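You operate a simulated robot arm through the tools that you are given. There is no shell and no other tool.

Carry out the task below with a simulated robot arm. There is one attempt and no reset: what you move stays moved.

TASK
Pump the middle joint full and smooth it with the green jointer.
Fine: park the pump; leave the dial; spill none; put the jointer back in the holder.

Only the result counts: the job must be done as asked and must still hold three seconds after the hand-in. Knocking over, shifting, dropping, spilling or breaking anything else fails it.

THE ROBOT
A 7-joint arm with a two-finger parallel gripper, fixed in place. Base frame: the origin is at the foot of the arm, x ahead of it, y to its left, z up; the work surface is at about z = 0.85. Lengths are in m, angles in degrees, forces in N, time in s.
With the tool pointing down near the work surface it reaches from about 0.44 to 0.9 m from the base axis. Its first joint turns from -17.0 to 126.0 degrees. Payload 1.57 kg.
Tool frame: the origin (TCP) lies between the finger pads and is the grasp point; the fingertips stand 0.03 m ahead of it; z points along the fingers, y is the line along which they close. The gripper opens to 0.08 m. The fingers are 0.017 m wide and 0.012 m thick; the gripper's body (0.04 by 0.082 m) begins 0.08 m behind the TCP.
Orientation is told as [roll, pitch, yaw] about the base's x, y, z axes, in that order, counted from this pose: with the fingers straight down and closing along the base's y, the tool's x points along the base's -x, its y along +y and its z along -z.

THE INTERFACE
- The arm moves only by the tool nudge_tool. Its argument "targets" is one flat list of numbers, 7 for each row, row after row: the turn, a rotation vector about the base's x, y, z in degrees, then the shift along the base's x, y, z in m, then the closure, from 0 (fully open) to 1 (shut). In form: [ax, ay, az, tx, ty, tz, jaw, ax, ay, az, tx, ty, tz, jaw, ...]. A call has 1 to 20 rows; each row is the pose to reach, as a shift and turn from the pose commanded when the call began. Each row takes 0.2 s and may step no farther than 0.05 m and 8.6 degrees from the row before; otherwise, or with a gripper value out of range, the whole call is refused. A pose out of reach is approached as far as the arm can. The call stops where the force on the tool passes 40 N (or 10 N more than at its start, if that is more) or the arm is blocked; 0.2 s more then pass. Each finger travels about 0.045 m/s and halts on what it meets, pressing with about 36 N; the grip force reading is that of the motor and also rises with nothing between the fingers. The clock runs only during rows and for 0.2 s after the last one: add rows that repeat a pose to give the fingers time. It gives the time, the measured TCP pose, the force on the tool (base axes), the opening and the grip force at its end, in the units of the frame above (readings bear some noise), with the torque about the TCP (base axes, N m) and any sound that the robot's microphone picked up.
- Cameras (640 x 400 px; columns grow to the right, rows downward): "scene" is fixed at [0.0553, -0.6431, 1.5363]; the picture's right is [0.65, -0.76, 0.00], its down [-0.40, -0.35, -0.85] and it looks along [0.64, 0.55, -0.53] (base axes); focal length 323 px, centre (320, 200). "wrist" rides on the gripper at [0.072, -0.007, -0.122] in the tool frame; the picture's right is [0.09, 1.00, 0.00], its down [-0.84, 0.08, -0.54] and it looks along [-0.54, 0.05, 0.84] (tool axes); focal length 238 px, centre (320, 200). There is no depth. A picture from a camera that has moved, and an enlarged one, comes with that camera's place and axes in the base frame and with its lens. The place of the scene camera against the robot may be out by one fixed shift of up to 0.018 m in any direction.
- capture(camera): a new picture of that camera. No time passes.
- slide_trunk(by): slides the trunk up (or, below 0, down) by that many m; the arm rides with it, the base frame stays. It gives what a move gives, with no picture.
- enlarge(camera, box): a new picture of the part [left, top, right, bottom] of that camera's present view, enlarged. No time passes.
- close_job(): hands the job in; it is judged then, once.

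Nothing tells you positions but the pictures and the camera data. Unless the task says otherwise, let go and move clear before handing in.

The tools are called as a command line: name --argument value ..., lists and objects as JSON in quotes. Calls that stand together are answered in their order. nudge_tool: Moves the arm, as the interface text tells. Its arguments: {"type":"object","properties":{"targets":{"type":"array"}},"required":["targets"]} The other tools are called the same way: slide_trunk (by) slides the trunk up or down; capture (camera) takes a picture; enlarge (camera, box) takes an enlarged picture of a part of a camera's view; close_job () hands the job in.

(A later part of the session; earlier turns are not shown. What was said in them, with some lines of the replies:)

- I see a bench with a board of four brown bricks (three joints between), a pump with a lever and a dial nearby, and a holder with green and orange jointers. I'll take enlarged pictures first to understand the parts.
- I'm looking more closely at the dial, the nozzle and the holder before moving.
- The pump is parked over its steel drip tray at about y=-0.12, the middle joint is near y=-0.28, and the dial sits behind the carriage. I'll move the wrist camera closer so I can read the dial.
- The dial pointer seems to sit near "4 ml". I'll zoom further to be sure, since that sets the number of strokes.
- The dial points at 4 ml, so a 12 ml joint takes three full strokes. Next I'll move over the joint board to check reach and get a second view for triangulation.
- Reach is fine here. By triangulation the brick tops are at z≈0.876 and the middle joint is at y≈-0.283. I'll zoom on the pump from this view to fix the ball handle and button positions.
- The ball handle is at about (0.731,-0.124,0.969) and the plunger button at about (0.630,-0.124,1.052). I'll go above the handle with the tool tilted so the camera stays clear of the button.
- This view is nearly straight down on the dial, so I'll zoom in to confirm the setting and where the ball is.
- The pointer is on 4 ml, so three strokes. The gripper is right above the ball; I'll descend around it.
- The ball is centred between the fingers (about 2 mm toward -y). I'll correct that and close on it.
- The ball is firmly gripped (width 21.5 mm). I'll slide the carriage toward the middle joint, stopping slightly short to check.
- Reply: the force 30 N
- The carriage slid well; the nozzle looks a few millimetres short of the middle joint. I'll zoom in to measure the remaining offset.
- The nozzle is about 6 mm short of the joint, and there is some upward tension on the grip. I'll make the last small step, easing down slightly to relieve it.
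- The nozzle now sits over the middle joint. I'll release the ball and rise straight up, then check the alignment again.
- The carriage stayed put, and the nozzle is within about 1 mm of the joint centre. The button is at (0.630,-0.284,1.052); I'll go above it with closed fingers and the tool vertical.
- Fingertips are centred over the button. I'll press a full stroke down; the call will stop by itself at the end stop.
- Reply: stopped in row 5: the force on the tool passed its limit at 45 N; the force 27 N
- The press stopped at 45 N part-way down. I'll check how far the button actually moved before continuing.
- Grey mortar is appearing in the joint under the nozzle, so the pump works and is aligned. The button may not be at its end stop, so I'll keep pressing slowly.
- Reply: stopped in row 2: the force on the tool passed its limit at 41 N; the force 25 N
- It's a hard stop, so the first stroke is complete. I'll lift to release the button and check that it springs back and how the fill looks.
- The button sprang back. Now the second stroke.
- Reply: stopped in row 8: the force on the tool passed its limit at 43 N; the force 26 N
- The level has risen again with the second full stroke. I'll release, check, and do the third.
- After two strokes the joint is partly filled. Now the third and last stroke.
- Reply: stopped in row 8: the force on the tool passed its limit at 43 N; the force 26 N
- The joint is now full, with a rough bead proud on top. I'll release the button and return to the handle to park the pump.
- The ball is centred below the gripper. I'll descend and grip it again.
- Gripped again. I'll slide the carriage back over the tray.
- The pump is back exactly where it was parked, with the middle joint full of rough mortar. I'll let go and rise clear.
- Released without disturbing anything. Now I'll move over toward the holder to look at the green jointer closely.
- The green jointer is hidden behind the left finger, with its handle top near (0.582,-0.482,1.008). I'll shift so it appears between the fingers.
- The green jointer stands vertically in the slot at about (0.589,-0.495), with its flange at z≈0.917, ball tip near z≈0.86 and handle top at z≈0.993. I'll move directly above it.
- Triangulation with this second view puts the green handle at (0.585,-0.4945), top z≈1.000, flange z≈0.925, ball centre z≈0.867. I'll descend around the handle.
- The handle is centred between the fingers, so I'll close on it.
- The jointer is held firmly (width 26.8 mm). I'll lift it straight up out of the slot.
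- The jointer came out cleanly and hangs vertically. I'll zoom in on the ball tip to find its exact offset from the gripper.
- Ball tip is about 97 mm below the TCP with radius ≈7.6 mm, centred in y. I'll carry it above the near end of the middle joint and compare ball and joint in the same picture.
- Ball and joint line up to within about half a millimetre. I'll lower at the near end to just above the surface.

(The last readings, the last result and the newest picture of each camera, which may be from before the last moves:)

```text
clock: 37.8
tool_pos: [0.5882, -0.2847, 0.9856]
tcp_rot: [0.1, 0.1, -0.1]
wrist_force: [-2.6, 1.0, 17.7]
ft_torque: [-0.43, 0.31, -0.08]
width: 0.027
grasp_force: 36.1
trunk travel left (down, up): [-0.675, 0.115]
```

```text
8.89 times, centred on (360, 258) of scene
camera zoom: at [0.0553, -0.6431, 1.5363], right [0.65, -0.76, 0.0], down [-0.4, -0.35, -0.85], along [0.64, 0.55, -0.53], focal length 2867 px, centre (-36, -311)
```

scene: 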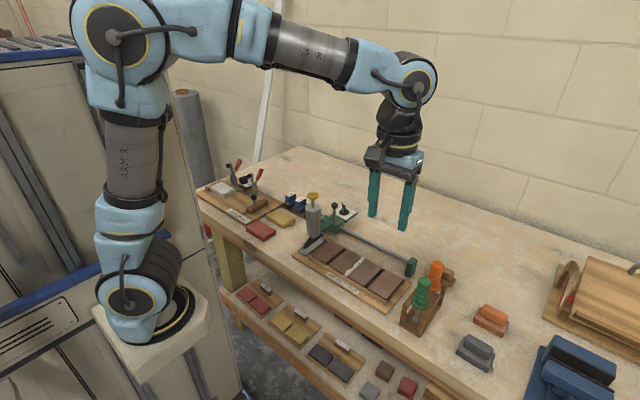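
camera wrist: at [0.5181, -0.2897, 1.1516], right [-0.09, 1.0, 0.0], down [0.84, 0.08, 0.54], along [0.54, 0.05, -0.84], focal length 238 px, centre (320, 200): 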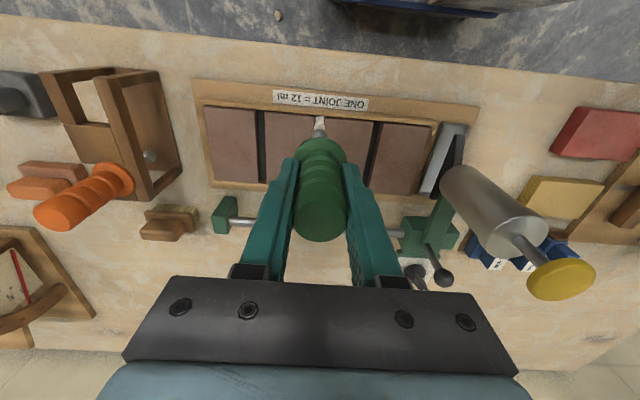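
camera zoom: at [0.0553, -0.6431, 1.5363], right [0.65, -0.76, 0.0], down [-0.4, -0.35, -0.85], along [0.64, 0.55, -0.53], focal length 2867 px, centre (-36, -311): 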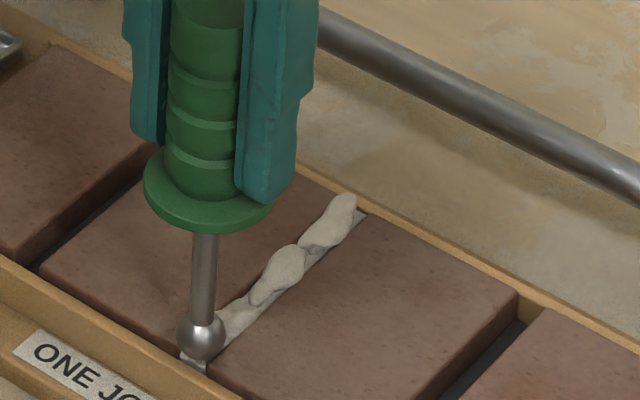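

The ball already touches at about 17 N, a little higher than I expected, so I take it to be resting on the proud bead. I'll ease the pressure slightly and make a short trial sweep to see how the mortar responds.

nudge_tool --targets '[0, 0, 0, 0.002, 0, 0.0008, 1, 0, 0, 0, 0.007, 0, 0.0008, 1, 0, 0, 0, 0.012, 0, 0.0008, 1, 0, 0, 0, 0.017, 0, 0.0008, 1, 0, 0, 0, 0.022, 0, 0.0008, 1]'

enlarge --camera "wrist" --box '[270, 90, 370, 190]'

enlarge --camera "scene" --box '[330, 235, 390, 280]'

```text
clock: 39.0
tool_pos: [0.6096, -0.2852, 0.9841]
tcp_rot: [-0.1, 0.0, 0.1]
wrist_force: [-1.2, -0.3, 0.9]
ft_torque: [-0.19, 0.09, -0.03]
width: 0.027
grasp_force: 36.2
trunk travel left (down, up): [-0.675, 0.115]
```

```text
4.00 times, centred on (320, 140) of wrist
camera zoom: at [0.5381, -0.2904, 1.1064], right [-0.09, 1.0, 0.0], down [0.84, 0.08, 0.54], along [0.54, 0.05, -0.84], focal length 953 px, centre (320, 440)
```

zoom: 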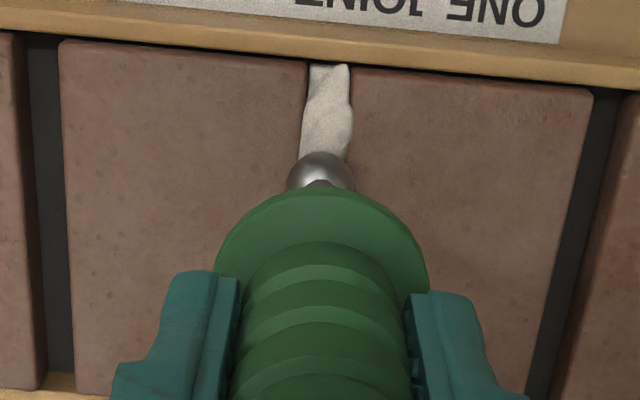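

```text
8.89 times, centred on (360, 258) of scene
camera zoom: at [0.0553, -0.6431, 1.5363], right [0.65, -0.76, 0.0], down [-0.4, -0.35, -0.85], along [0.64, 0.55, -0.53], focal length 2867 px, centre (-36, -311)
```

zoom: 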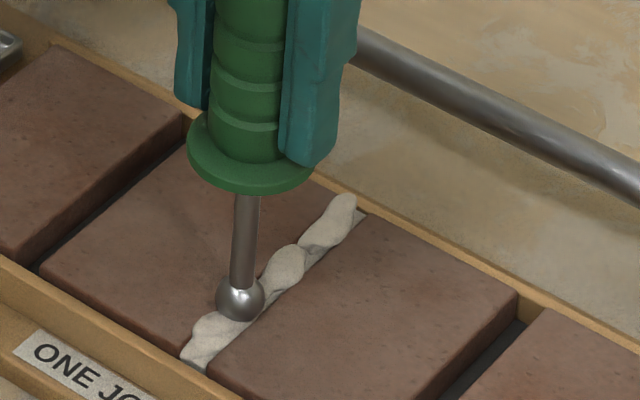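

The bead is not yet smoothed and there's almost no contact here, so the earlier contact was probably the end rail. I'll lower gently at this spot until the ball seats in the joint.

nudge_tool --targets '[0, 0, 0, 0, 0, -0.0005, 1, 0, 0, 0, 0, 0, -0.001, 1, 0, 0, 0, 0, 0, -0.0015, 1, 0, 0, 0, 0, 0, -0.002, 1, 0, 0, 0, 0, 0, -0.002, 1]'

enlarge --camera "scene" --box '[330, 235, 390, 280]'

```text
clock: 40.2
tool_pos: [0.61, -0.2836, 0.9843]
tcp_rot: [0.1, 0.1, 0.0]
wrist_force: [1.3, 0.5, 8.7]
ft_torque: [-0.26, -0.16, -0.04]
width: 0.0268
grasp_force: 35.5
trunk travel left (down, up): [-0.675, 0.115]
```

```text
8.89 times, centred on (360, 258) of scene
camera zoom: at [0.0553, -0.6431, 1.5363], right [0.65, -0.76, 0.0], down [-0.4, -0.35, -0.85], along [0.64, 0.55, -0.53], focal length 2867 px, centre (-36, -311)
```

zoom: 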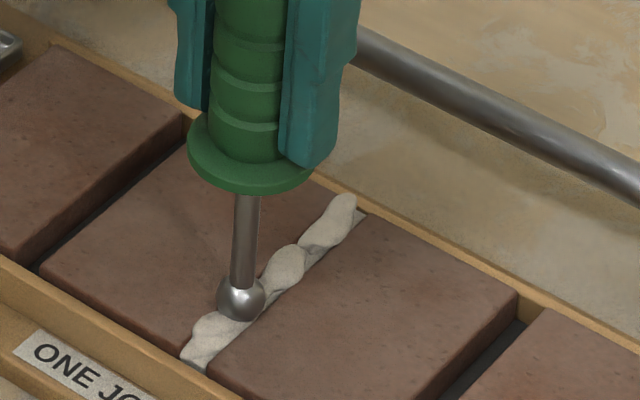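

The ball now rests at about brick-top level with roughly 9 N. I'll sweep on toward the far end with this pressure and look again.

nudge_tool --targets '[0, 0, 0, 0.005, 0, 0, 1, 0, 0, 0, 0.01, 0, 0, 1, 0, 0, 0, 0.015, 0, 0, 1, 0, 0, 0, 0.02, 0, 0, 1, 0, 0, 0, 0.025, 0, 0, 1, 0, 0, 0, 0.03, 0, 0, 1]'

enlarge --camera "scene" --box '[330, 235, 390, 280]'

enlarge --camera "wrist" --box '[270, 70, 370, 190]'

```text
clock: 41.6
tool_pos: [0.6403, -0.284, 0.9848]
tcp_rot: [0.0, 0.0, -0.1]
wrist_force: [0.3, -1.7, -0.9]
ft_torque: [-0.24, 0.05, 0.0]
width: 0.0271
grasp_force: 36.6
trunk travel left (down, up): [-0.675, 0.115]
```

```text
8.89 times, centred on (360, 258) of scene
camera zoom: at [0.0553, -0.6431, 1.5363], right [0.65, -0.76, 0.0], down [-0.4, -0.35, -0.85], along [0.64, 0.55, -0.53], focal length 2867 px, centre (-36, -311)
```

zoom: 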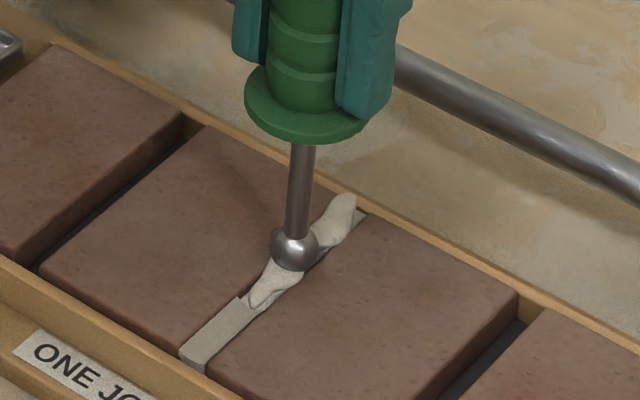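

```text
3.33 times, centred on (320, 130) of wrist
camera zoom: at [0.568, -0.2902, 1.1053], right [-0.09, 1.0, 0.0], down [0.84, 0.08, 0.54], along [0.54, 0.05, -0.84], focal length 794 px, centre (320, 433)
```

zoom: 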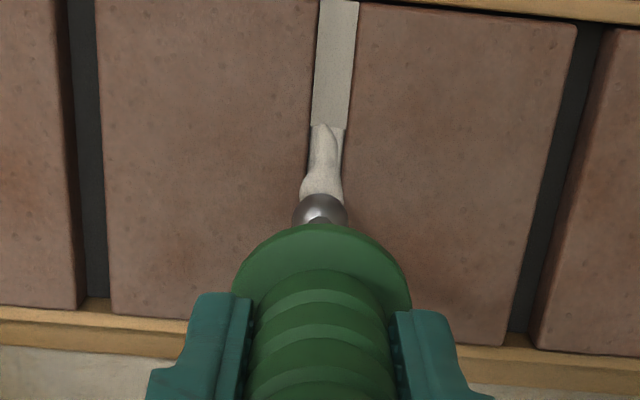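

The first third is now smooth behind the ball. I'll continue the sweep to the far end.

nudge_tool --targets '[0, 0, 0, 0.005, 0, -0.0005, 1, 0, 0, 0, 0.01, 0, -0.0005, 1, 0, 0, 0, 0.015, 0, -0.0005, 1, 0, 0, 0, 0.02, 0, -0.0005, 1, 0, 0, 0, 0.025, 0, -0.0005, 1, 0, 0, 0, 0.03, 0, -0.0005, 1, 0, 0, 0, 0.033, 0, -0.0005, 1, 0, 0, 0, 0.033, 0, -0.0005, 1]'

enlarge --camera "scene" --box '[330, 235, 390, 280]'

enlarge --camera "wrist" --box '[270, 50, 370, 190]'

```text
clock: 43.4
tool_pos: [0.6745, -0.2843, 0.9834]
tcp_rot: [0.1, 0.2, -0.1]
wrist_force: [0.4, -0.8, -0.1]
ft_torque: [0.01, 0.01, -0.01]
width: 0.0271
grasp_force: 35.9
trunk travel left (down, up): [-0.675, 0.115]
```

```text
8.89 times, centred on (360, 258) of scene
camera zoom: at [0.0553, -0.6431, 1.5363], right [0.65, -0.76, 0.0], down [-0.4, -0.35, -0.85], along [0.64, 0.55, -0.53], focal length 2867 px, centre (-36, -311)
```

zoom: 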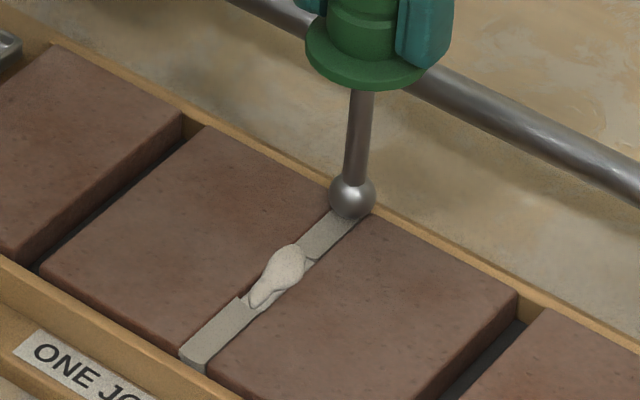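

```text
2.86 times, centred on (320, 120) of wrist
camera zoom: at [0.6011, -0.2903, 1.1043], right [-0.09, 1.0, 0.0], down [0.84, 0.08, 0.54], along [0.54, 0.05, -0.84], focal length 681 px, centre (320, 429)
```

zoom: 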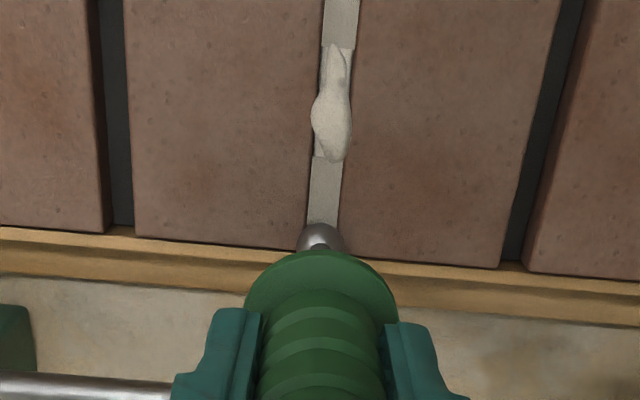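

Both ends are smooth; only the middle bit remains rough. I'll sweep back over it with slightly more pressure.

nudge_tool --targets '[0, 0, 0, -0.004, 0, -0.0005, 1, 0, 0, 0, -0.009, 0, -0.001, 1, 0, 0, 0, -0.014, 0, -0.001, 1, 0, 0, 0, -0.019, 0, -0.001, 1, 0, 0, 0, -0.024, 0, -0.001, 1, 0, 0, 0, -0.029, 0, -0.001, 1, 0, 0, 0, -0.034, 0, -0.001, 1, 0, 0, 0, -0.039, 0, -0.001, 1, 0, 0, 0, -0.044, 0, -0.001, 1, 0, 0, 0, -0.049, 0, -0.001, 1, 0, 0, 0, -0.054, 0, -0.001, 1, 0, 0, 0, -0.059, 0, -0.001, 1, 0, 0, 0, -0.064, 0, -0.001, 1, 0, 0, 0, -0.069, 0, -0.001, 1]'

enlarge --camera "scene" --box '[330, 235, 390, 280]'

enlarge --camera "wrist" --box '[270, 70, 370, 190]'

```text
clock: 46.4
tool_pos: [0.6036, -0.2838, 0.9824]
tcp_rot: [0.1, 0.1, -0.1]
wrist_force: [-0.5, 0.2, -1.7]
ft_torque: [0.03, 0.01, 0.0]
width: 0.0272
grasp_force: 36.0
trunk travel left (down, up): [-0.675, 0.115]
```

```text
8.89 times, centred on (360, 258) of scene
camera zoom: at [0.0553, -0.6431, 1.5363], right [0.65, -0.76, 0.0], down [-0.4, -0.35, -0.85], along [0.64, 0.55, -0.53], focal length 2867 px, centre (-36, -311)
```

zoom: 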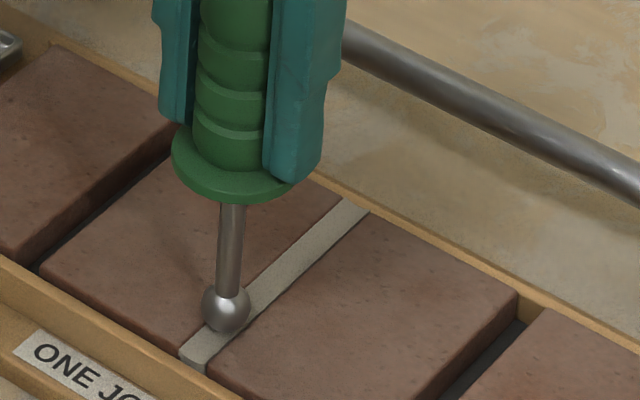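

```text
3.33 times, centred on (320, 130) of wrist
camera zoom: at [0.5316, -0.2896, 1.1038], right [-0.09, 1.0, 0.0], down [0.84, 0.08, 0.54], along [0.54, 0.05, -0.84], focal length 794 px, centre (320, 433)
```

zoom: 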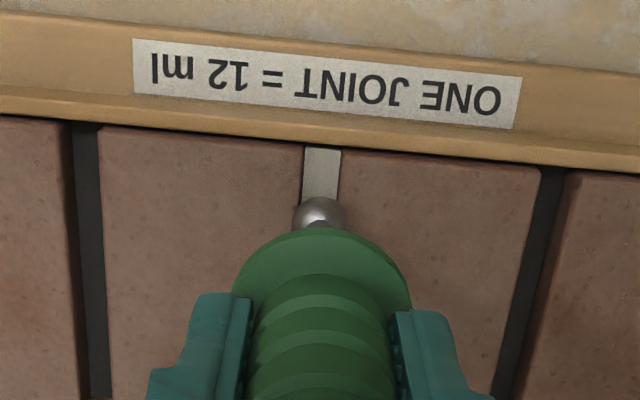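

The whole joint is now smooth. I'll lift straight up, check it, and carry the jointer back above the holder.

nudge_tool --targets '[0, 0, 0, 0, 0, 0.02, 1, 0, 0, 0, 0, 0, 0.06, 1, 0, 0, 0, 0, 0, 0.1027, 1, 0, 0, 0, -0.004, -0.04, 0.1027, 1, 0, 0, 0, -0.008, -0.08, 0.1027, 1, 0, 0, 0, -0.012, -0.12, 0.1027, 1, 0, 0, 0, -0.016, -0.16, 0.1027, 1, 0, 0, 0, -0.019, -0.19, 0.1027, 1, 0, 0, 0, -0.019, -0.2107, 0.1027, 1, 0, 0, 0, -0.019, -0.2107, 0.1027, 1]'

capture --camera "wrist"

enlarge --camera "scene" --box '[290, 180, 490, 340]'

enlarge --camera "wrist" --box '[290, 80, 350, 170]'

```text
clock: 48.6
tool_pos: [0.5857, -0.4963, 1.0838]
tcp_rot: [0.0, 0.1, 0.0]
wrist_force: [0.8, 0.4, -1.2]
ft_torque: [0.01, 0.03, -0.01]
width: 0.0267
grasp_force: 36.4
trunk travel left (down, up): [-0.675, 0.115]
```

```text
taken
camera wrist: at [0.5132, -0.5015, 1.2064], right [-0.09, 1.0, 0.0], down [0.84, 0.08, 0.54], along [0.54, 0.05, -0.84], focal length 238 px, centre (320, 200)
```

wrist: 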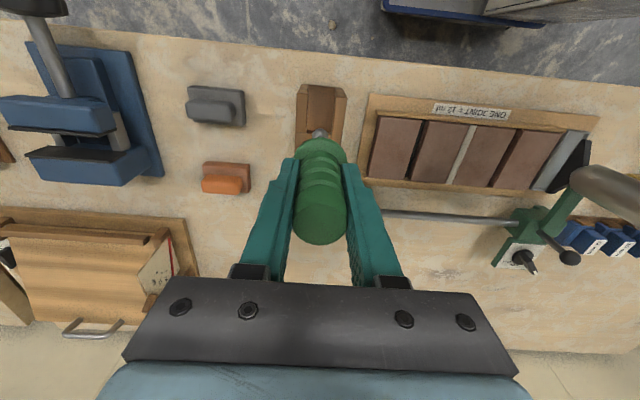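

```text
2.50 times, centred on (390, 260) of scene
camera zoom: at [0.0553, -0.6431, 1.5363], right [0.65, -0.76, 0.0], down [-0.4, -0.35, -0.85], along [0.64, 0.55, -0.53], focal length 806 px, centre (145, 50)
```

zoom: 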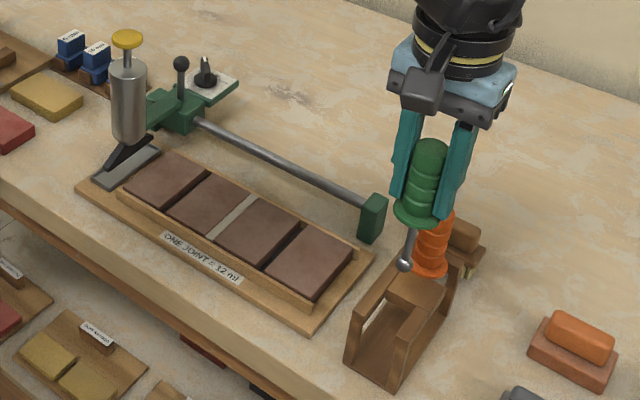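

```text
4.44 times, centred on (320, 125) of wrist
camera zoom: at [0.5132, -0.5015, 1.2064], right [-0.09, 1.0, 0.0], down [0.84, 0.08, 0.54], along [0.54, 0.05, -0.84], focal length 1059 px, centre (320, 533)
```

zoom: 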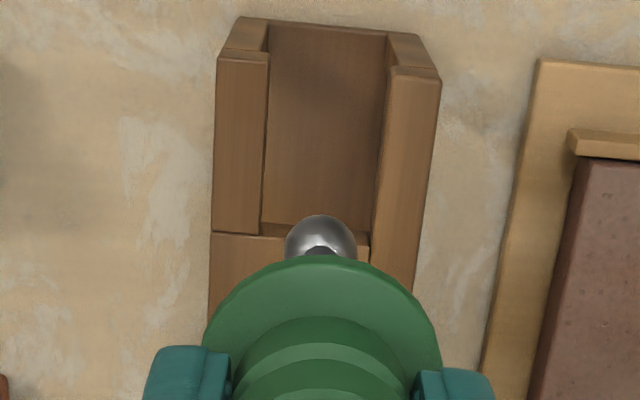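

The joint is clean and the jointer is back above its slot, aligned as at pick-up. I'll lower it in, gently at the end.

nudge_tool --targets '[0, 0, 0, 0, 0, -0.03, 1, 0, 0, 0, 0, 0, -0.06, 1, 0, 0, 0, 0, 0, -0.085, 1, 0, 0, 0, 0, 0, -0.105, 1, 0, 0, 0, 0, 0, -0.115, 1, 0, 0, 0, 0, 0, -0.119, 1, 0, 0, 0, 0, 0, -0.119, 1]'

enlarge --camera "scene" --box '[370, 210, 490, 340]'

capture --camera "wrist"

```text
clock: 50.2
tool_pos: [0.584, -0.4941, 0.9686]
tcp_rot: [-0.1, 0.1, -0.1]
wrist_force: [-3.8, 3.4, 21.3]
ft_torque: [0.37, -0.26, 0.07]
width: 0.0269
grasp_force: 36.0
trunk travel left (down, up): [-0.675, 0.115]
```

```text
3.08 times, centred on (430, 275) of scene
camera zoom: at [0.0553, -0.6431, 1.5363], right [0.65, -0.76, 0.0], down [-0.4, -0.35, -0.85], along [0.64, 0.55, -0.53], focal length 992 px, centre (-18, -31)
```

zoom: 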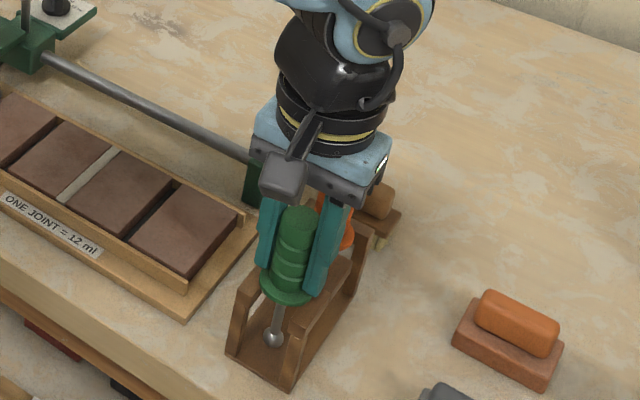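

```text
taken
camera wrist: at [0.5118, -0.4998, 1.0888], right [-0.09, 1.0, 0.0], down [0.84, 0.08, 0.54], along [0.54, 0.05, -0.84], focal length 238 px, centre (320, 200)
```

wrist: 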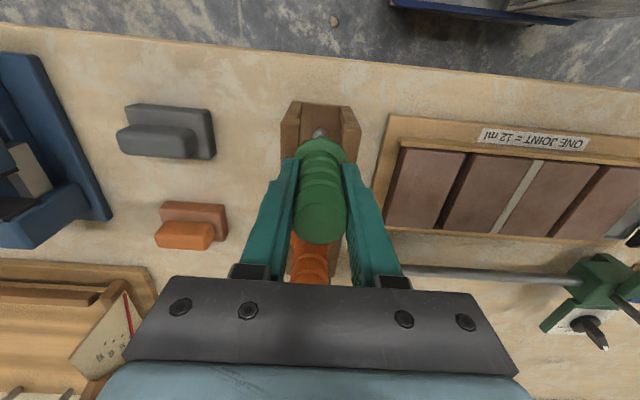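

The flange seated about 2.5 mm early, because the jointer crept down slightly in the grip, and it now presses at 21 N. I'll relax upward until the load is nearly gone before opening.

nudge_tool --targets '[0, 0, 0, 0, 0, 0.001, 1, 0, 0, 0, 0, 0, 0.002, 1, 0, 0, 0, 0, 0, 0.002, 1]'

enlarge --camera "scene" --box '[400, 250, 460, 340]'

enlarge --camera "wrist" --box '[270, 90, 370, 190]'

```text
clock: 51.0
tool_pos: [0.5836, -0.493, 0.9674]
tcp_rot: [0.1, 0.2, -0.1]
wrist_force: [-0.9, -0.3, -1.5]
ft_torque: [0.01, -0.02, -0.02]
width: 0.027
grasp_force: 36.3
trunk travel left (down, up): [-0.675, 0.115]
```

```text
4.44 times, centred on (430, 295) of scene
camera zoom: at [0.0553, -0.6431, 1.5363], right [0.65, -0.76, 0.0], down [-0.4, -0.35, -0.85], along [0.64, 0.55, -0.53], focal length 1434 px, centre (-169, -222)
```

zoom: 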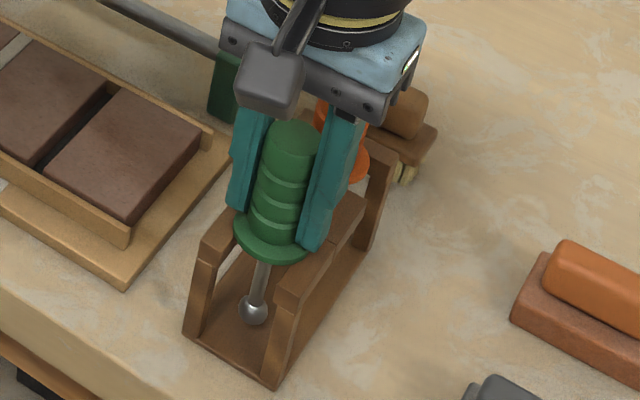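

```text
4.00 times, centred on (320, 140) of wrist
camera zoom: at [0.5123, -0.5006, 1.0885], right [-0.09, 1.0, 0.0], down [0.84, 0.08, 0.54], along [0.54, 0.05, -0.84], focal length 953 px, centre (320, 440)
```

zoom: 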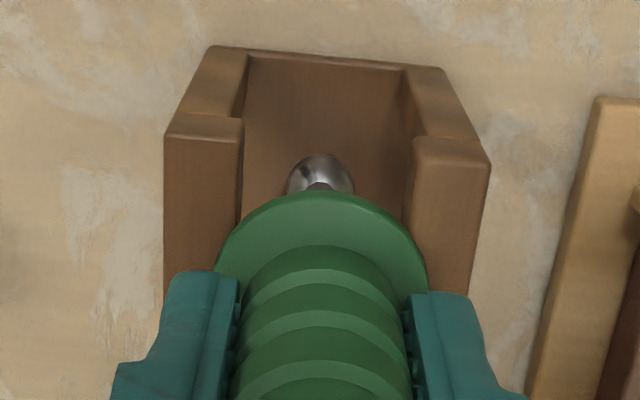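

The load is gone and the flange sits over both prongs. I'll settle it by a hair, open the fingers, and check it stands before leaving.

nudge_tool --targets '[0, 0, 0, 0, 0, -0.0007, 1, 0, 0, 0, 0, 0, -0.0007, 0.64, 0, 0, 0, 0, 0, -0.0007, 0.6, 0, 0, 0, 0, 0, -0.0007, 0.5, 0, 0, 0, 0, 0, -0.0007, 0.35, 0, 0, 0, 0, 0, -0.0007, 0.15, 0, 0, 0, 0, 0, -0.0007, 0, 0, 0, 0, 0, 0, -0.0007, 0]'

capture --camera "wrist"

enlarge --camera "scene" --box '[400, 250, 460, 340]'

```text
clock: 52.8
tool_pos: [0.5829, -0.4949, 0.9679]
tcp_rot: [-0.1, 0.1, 0.0]
wrist_force: [-0.1, -0.2, 0.3]
ft_torque: [0.02, 0.01, -0.01]
width: 0.0799
grasp_force: 0.0
trunk travel left (down, up): [-0.675, 0.115]
```

```text
taken
camera wrist: at [0.5127, -0.5008, 1.089], right [-0.09, 1.0, 0.0], down [0.84, 0.08, 0.54], along [0.54, 0.05, -0.84], focal length 238 px, centre (320, 200)
```

wrist: 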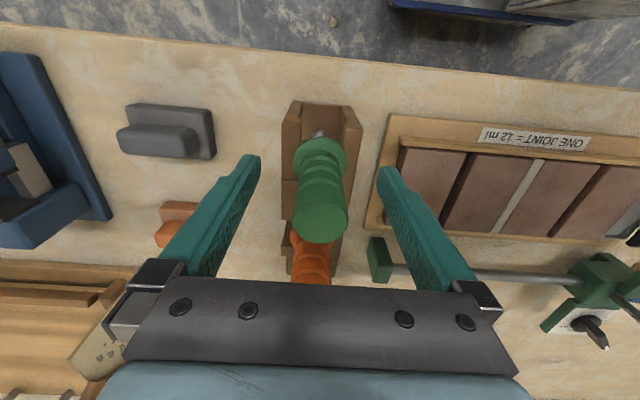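

```text
4.44 times, centred on (430, 295) of scene
camera zoom: at [0.0553, -0.6431, 1.5363], right [0.65, -0.76, 0.0], down [-0.4, -0.35, -0.85], along [0.64, 0.55, -0.53], focal length 1434 px, centre (-169, -222)
```

zoom: 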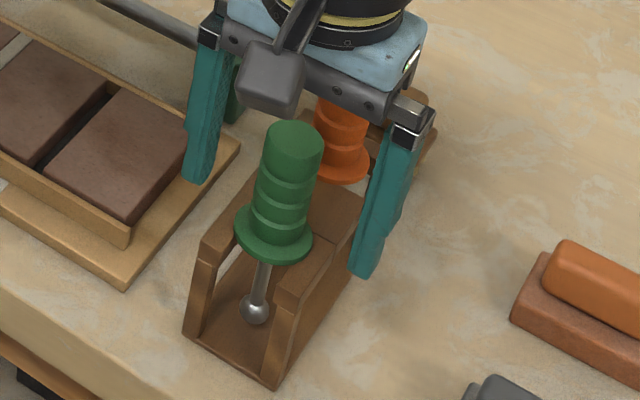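

The jointer stands properly in its slot. I'll rise straight up and clear, then do a last check of everything.

nudge_tool --targets '[0, 0, 0, 0, 0, 0.03, 0, 0, 0, 0, 0, 0, 0.07, 0, 0, 0, 0, 0, 0, 0.11, 0, 0, 0, 0, 0, 0, 0.15, 0, 0, 0, 0, 0, 0, 0.19, 0, 0, 0, 0, -0.03, 0.02, 0.22, 0, 0, 0, 0, -0.06, 0.05, 0.24, 0, 0, 0, 0, -0.06, 0.08, 0.24, 0, 0, 0, 0, -0.06, 0.08, 0.24, 0]'

capture --camera "scene"

capture --camera "wrist"

enlarge --camera "scene" --box '[390, 250, 470, 340]'

enlarge --camera "scene" --box '[290, 185, 410, 310]'

enlarge --camera "scene" --box '[325, 195, 365, 220]'

```text
clock: 54.8
tool_pos: [0.5243, -0.4147, 1.2079]
tcp_rot: [0.1, 0.1, -0.1]
wrist_force: [0.2, -0.1, -0.1]
ft_torque: [-0.03, -0.03, 0.03]
width: 0.08
grasp_force: 0.1
trunk travel left (down, up): [-0.675, 0.115]
```

```text
taken
```

scene: 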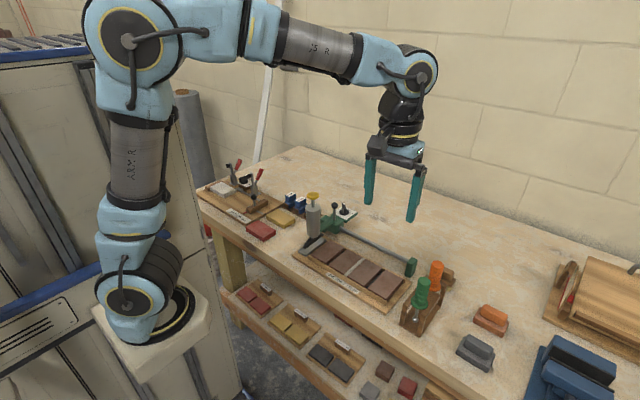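

```text
taken
camera wrist: at [0.4525, -0.4213, 1.3295], right [-0.09, 1.0, 0.0], down [0.84, 0.08, 0.54], along [0.54, 0.05, -0.84], focal length 238 px, centre (320, 200)
```

wrist: 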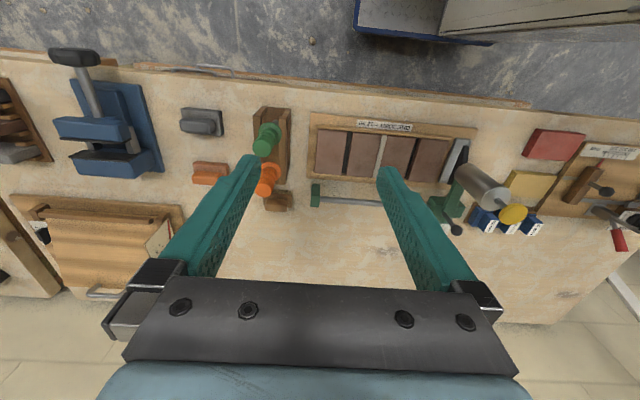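

```text
4.44 times, centred on (430, 295) of scene
camera zoom: at [0.0553, -0.6431, 1.5363], right [0.65, -0.76, 0.0], down [-0.4, -0.35, -0.85], along [0.64, 0.55, -0.53], focal length 1434 px, centre (-169, -222)
```

zoom: 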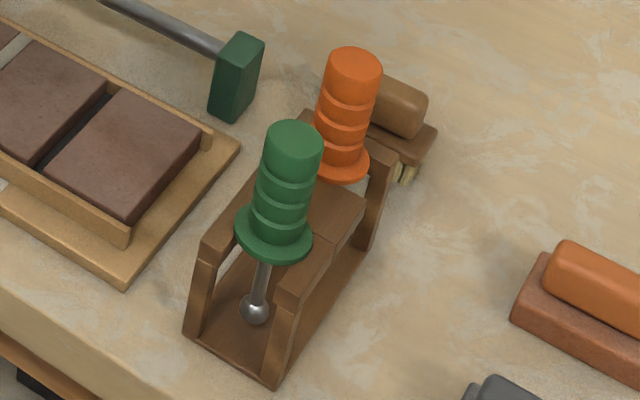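

```text
3.20 times, centred on (350, 248) of scene
camera zoom: at [0.0553, -0.6431, 1.5363], right [0.65, -0.76, 0.0], down [-0.4, -0.35, -0.85], along [0.64, 0.55, -0.53], focal length 1032 px, centre (224, 48)
```

zoom: 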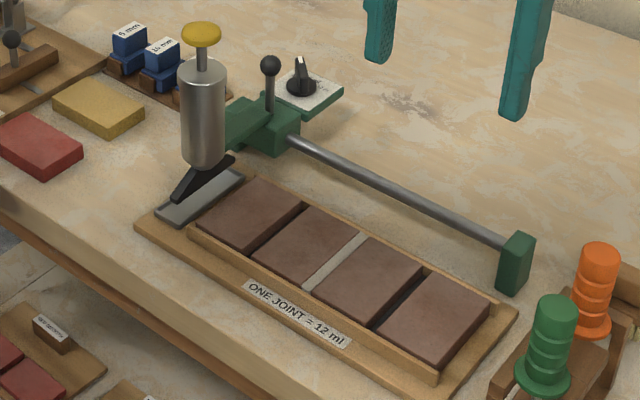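

```text
16.00 times, centred on (345, 208) of scene
camera zoom: at [0.0553, -0.6431, 1.5363], right [0.65, -0.76, 0.0], down [-0.4, -0.35, -0.85], along [0.64, 0.55, -0.53], focal length 5161 px, centre (-80, 80)
```

zoom: 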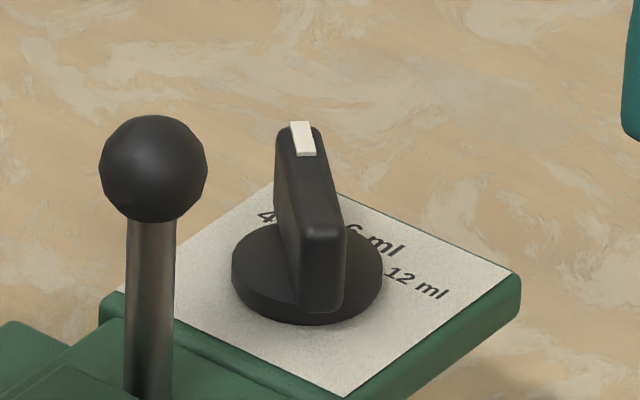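

Pump, dial and holder all match their starting places. One last close look at the joint and the tray for fill and spills.

enlarge --camera "scene" --box '[330, 240, 390, 280]'

enlarge --camera "wrist" --box '[305, 105, 480, 200]'

enlarge --camera "scene" --box '[290, 225, 370, 275]'

```text
10.00 times, centred on (360, 260) of scene
camera zoom: at [0.0553, -0.6431, 1.5363], right [0.65, -0.76, 0.0], down [-0.4, -0.35, -0.85], along [0.64, 0.55, -0.53], focal length 3226 px, centre (-80, -400)
```

zoom: 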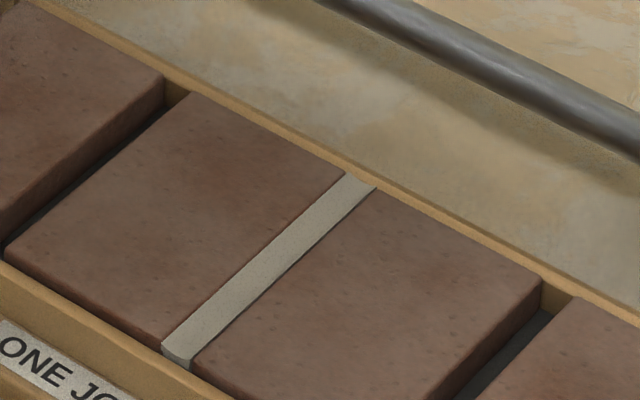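

```text
3.66 times, centred on (392, 152) of wrist
camera zoom: at [0.4525, -0.4213, 1.3295], right [-0.09, 1.0, 0.0], down [0.84, 0.08, 0.54], along [0.54, 0.05, -0.84], focal length 872 px, centre (55, 374)
```

zoom: 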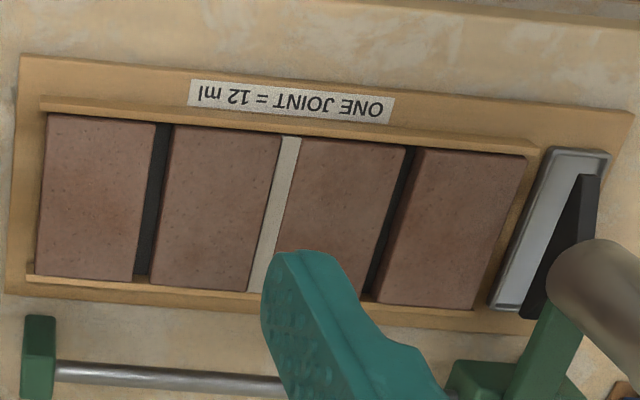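

```text
8.00 times, centred on (330, 250) of scene
camera zoom: at [0.0553, -0.6431, 1.5363], right [0.65, -0.76, 0.0], down [-0.4, -0.35, -0.85], along [0.64, 0.55, -0.53], focal length 2581 px, centre (240, -200)
```

zoom: 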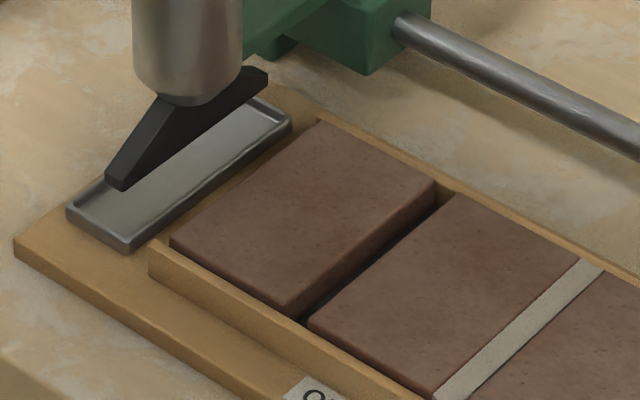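

The middle joint is full and smooth along its length with no mortar anywhere else. The pump is parked over its tray, the dial is still at 4 ml, the green jointer is back in the holder and the arm is clear. I'm handing the job in.

close_job

```text
The job is handed in.
```

The middle joint is pumped full and smoothed along its whole length, and I've handed the job in. No result has come back from the judging yet.

- **Fill:** I gave it three full strokes at the dial's 4 ml setting, matching the board's "one joint = 12 ml". In the last pictures the joint looks level with the brick tops, with no mortar anywhere else.
- **Smoothing:** the first pass with the green jointer left the middle part rough, so I went back over it. The whole joint now looks even.
- **Pump and dial:** the pump is back over its drip tray where it started. The dial still points at 4 ml.
- **Jointer:** it slipped about 2 mm in the grip, so it met the holder early and pressed on it with about 21 N. I eased that off before letting go. The jointer and holder look unmoved in the final pictures.
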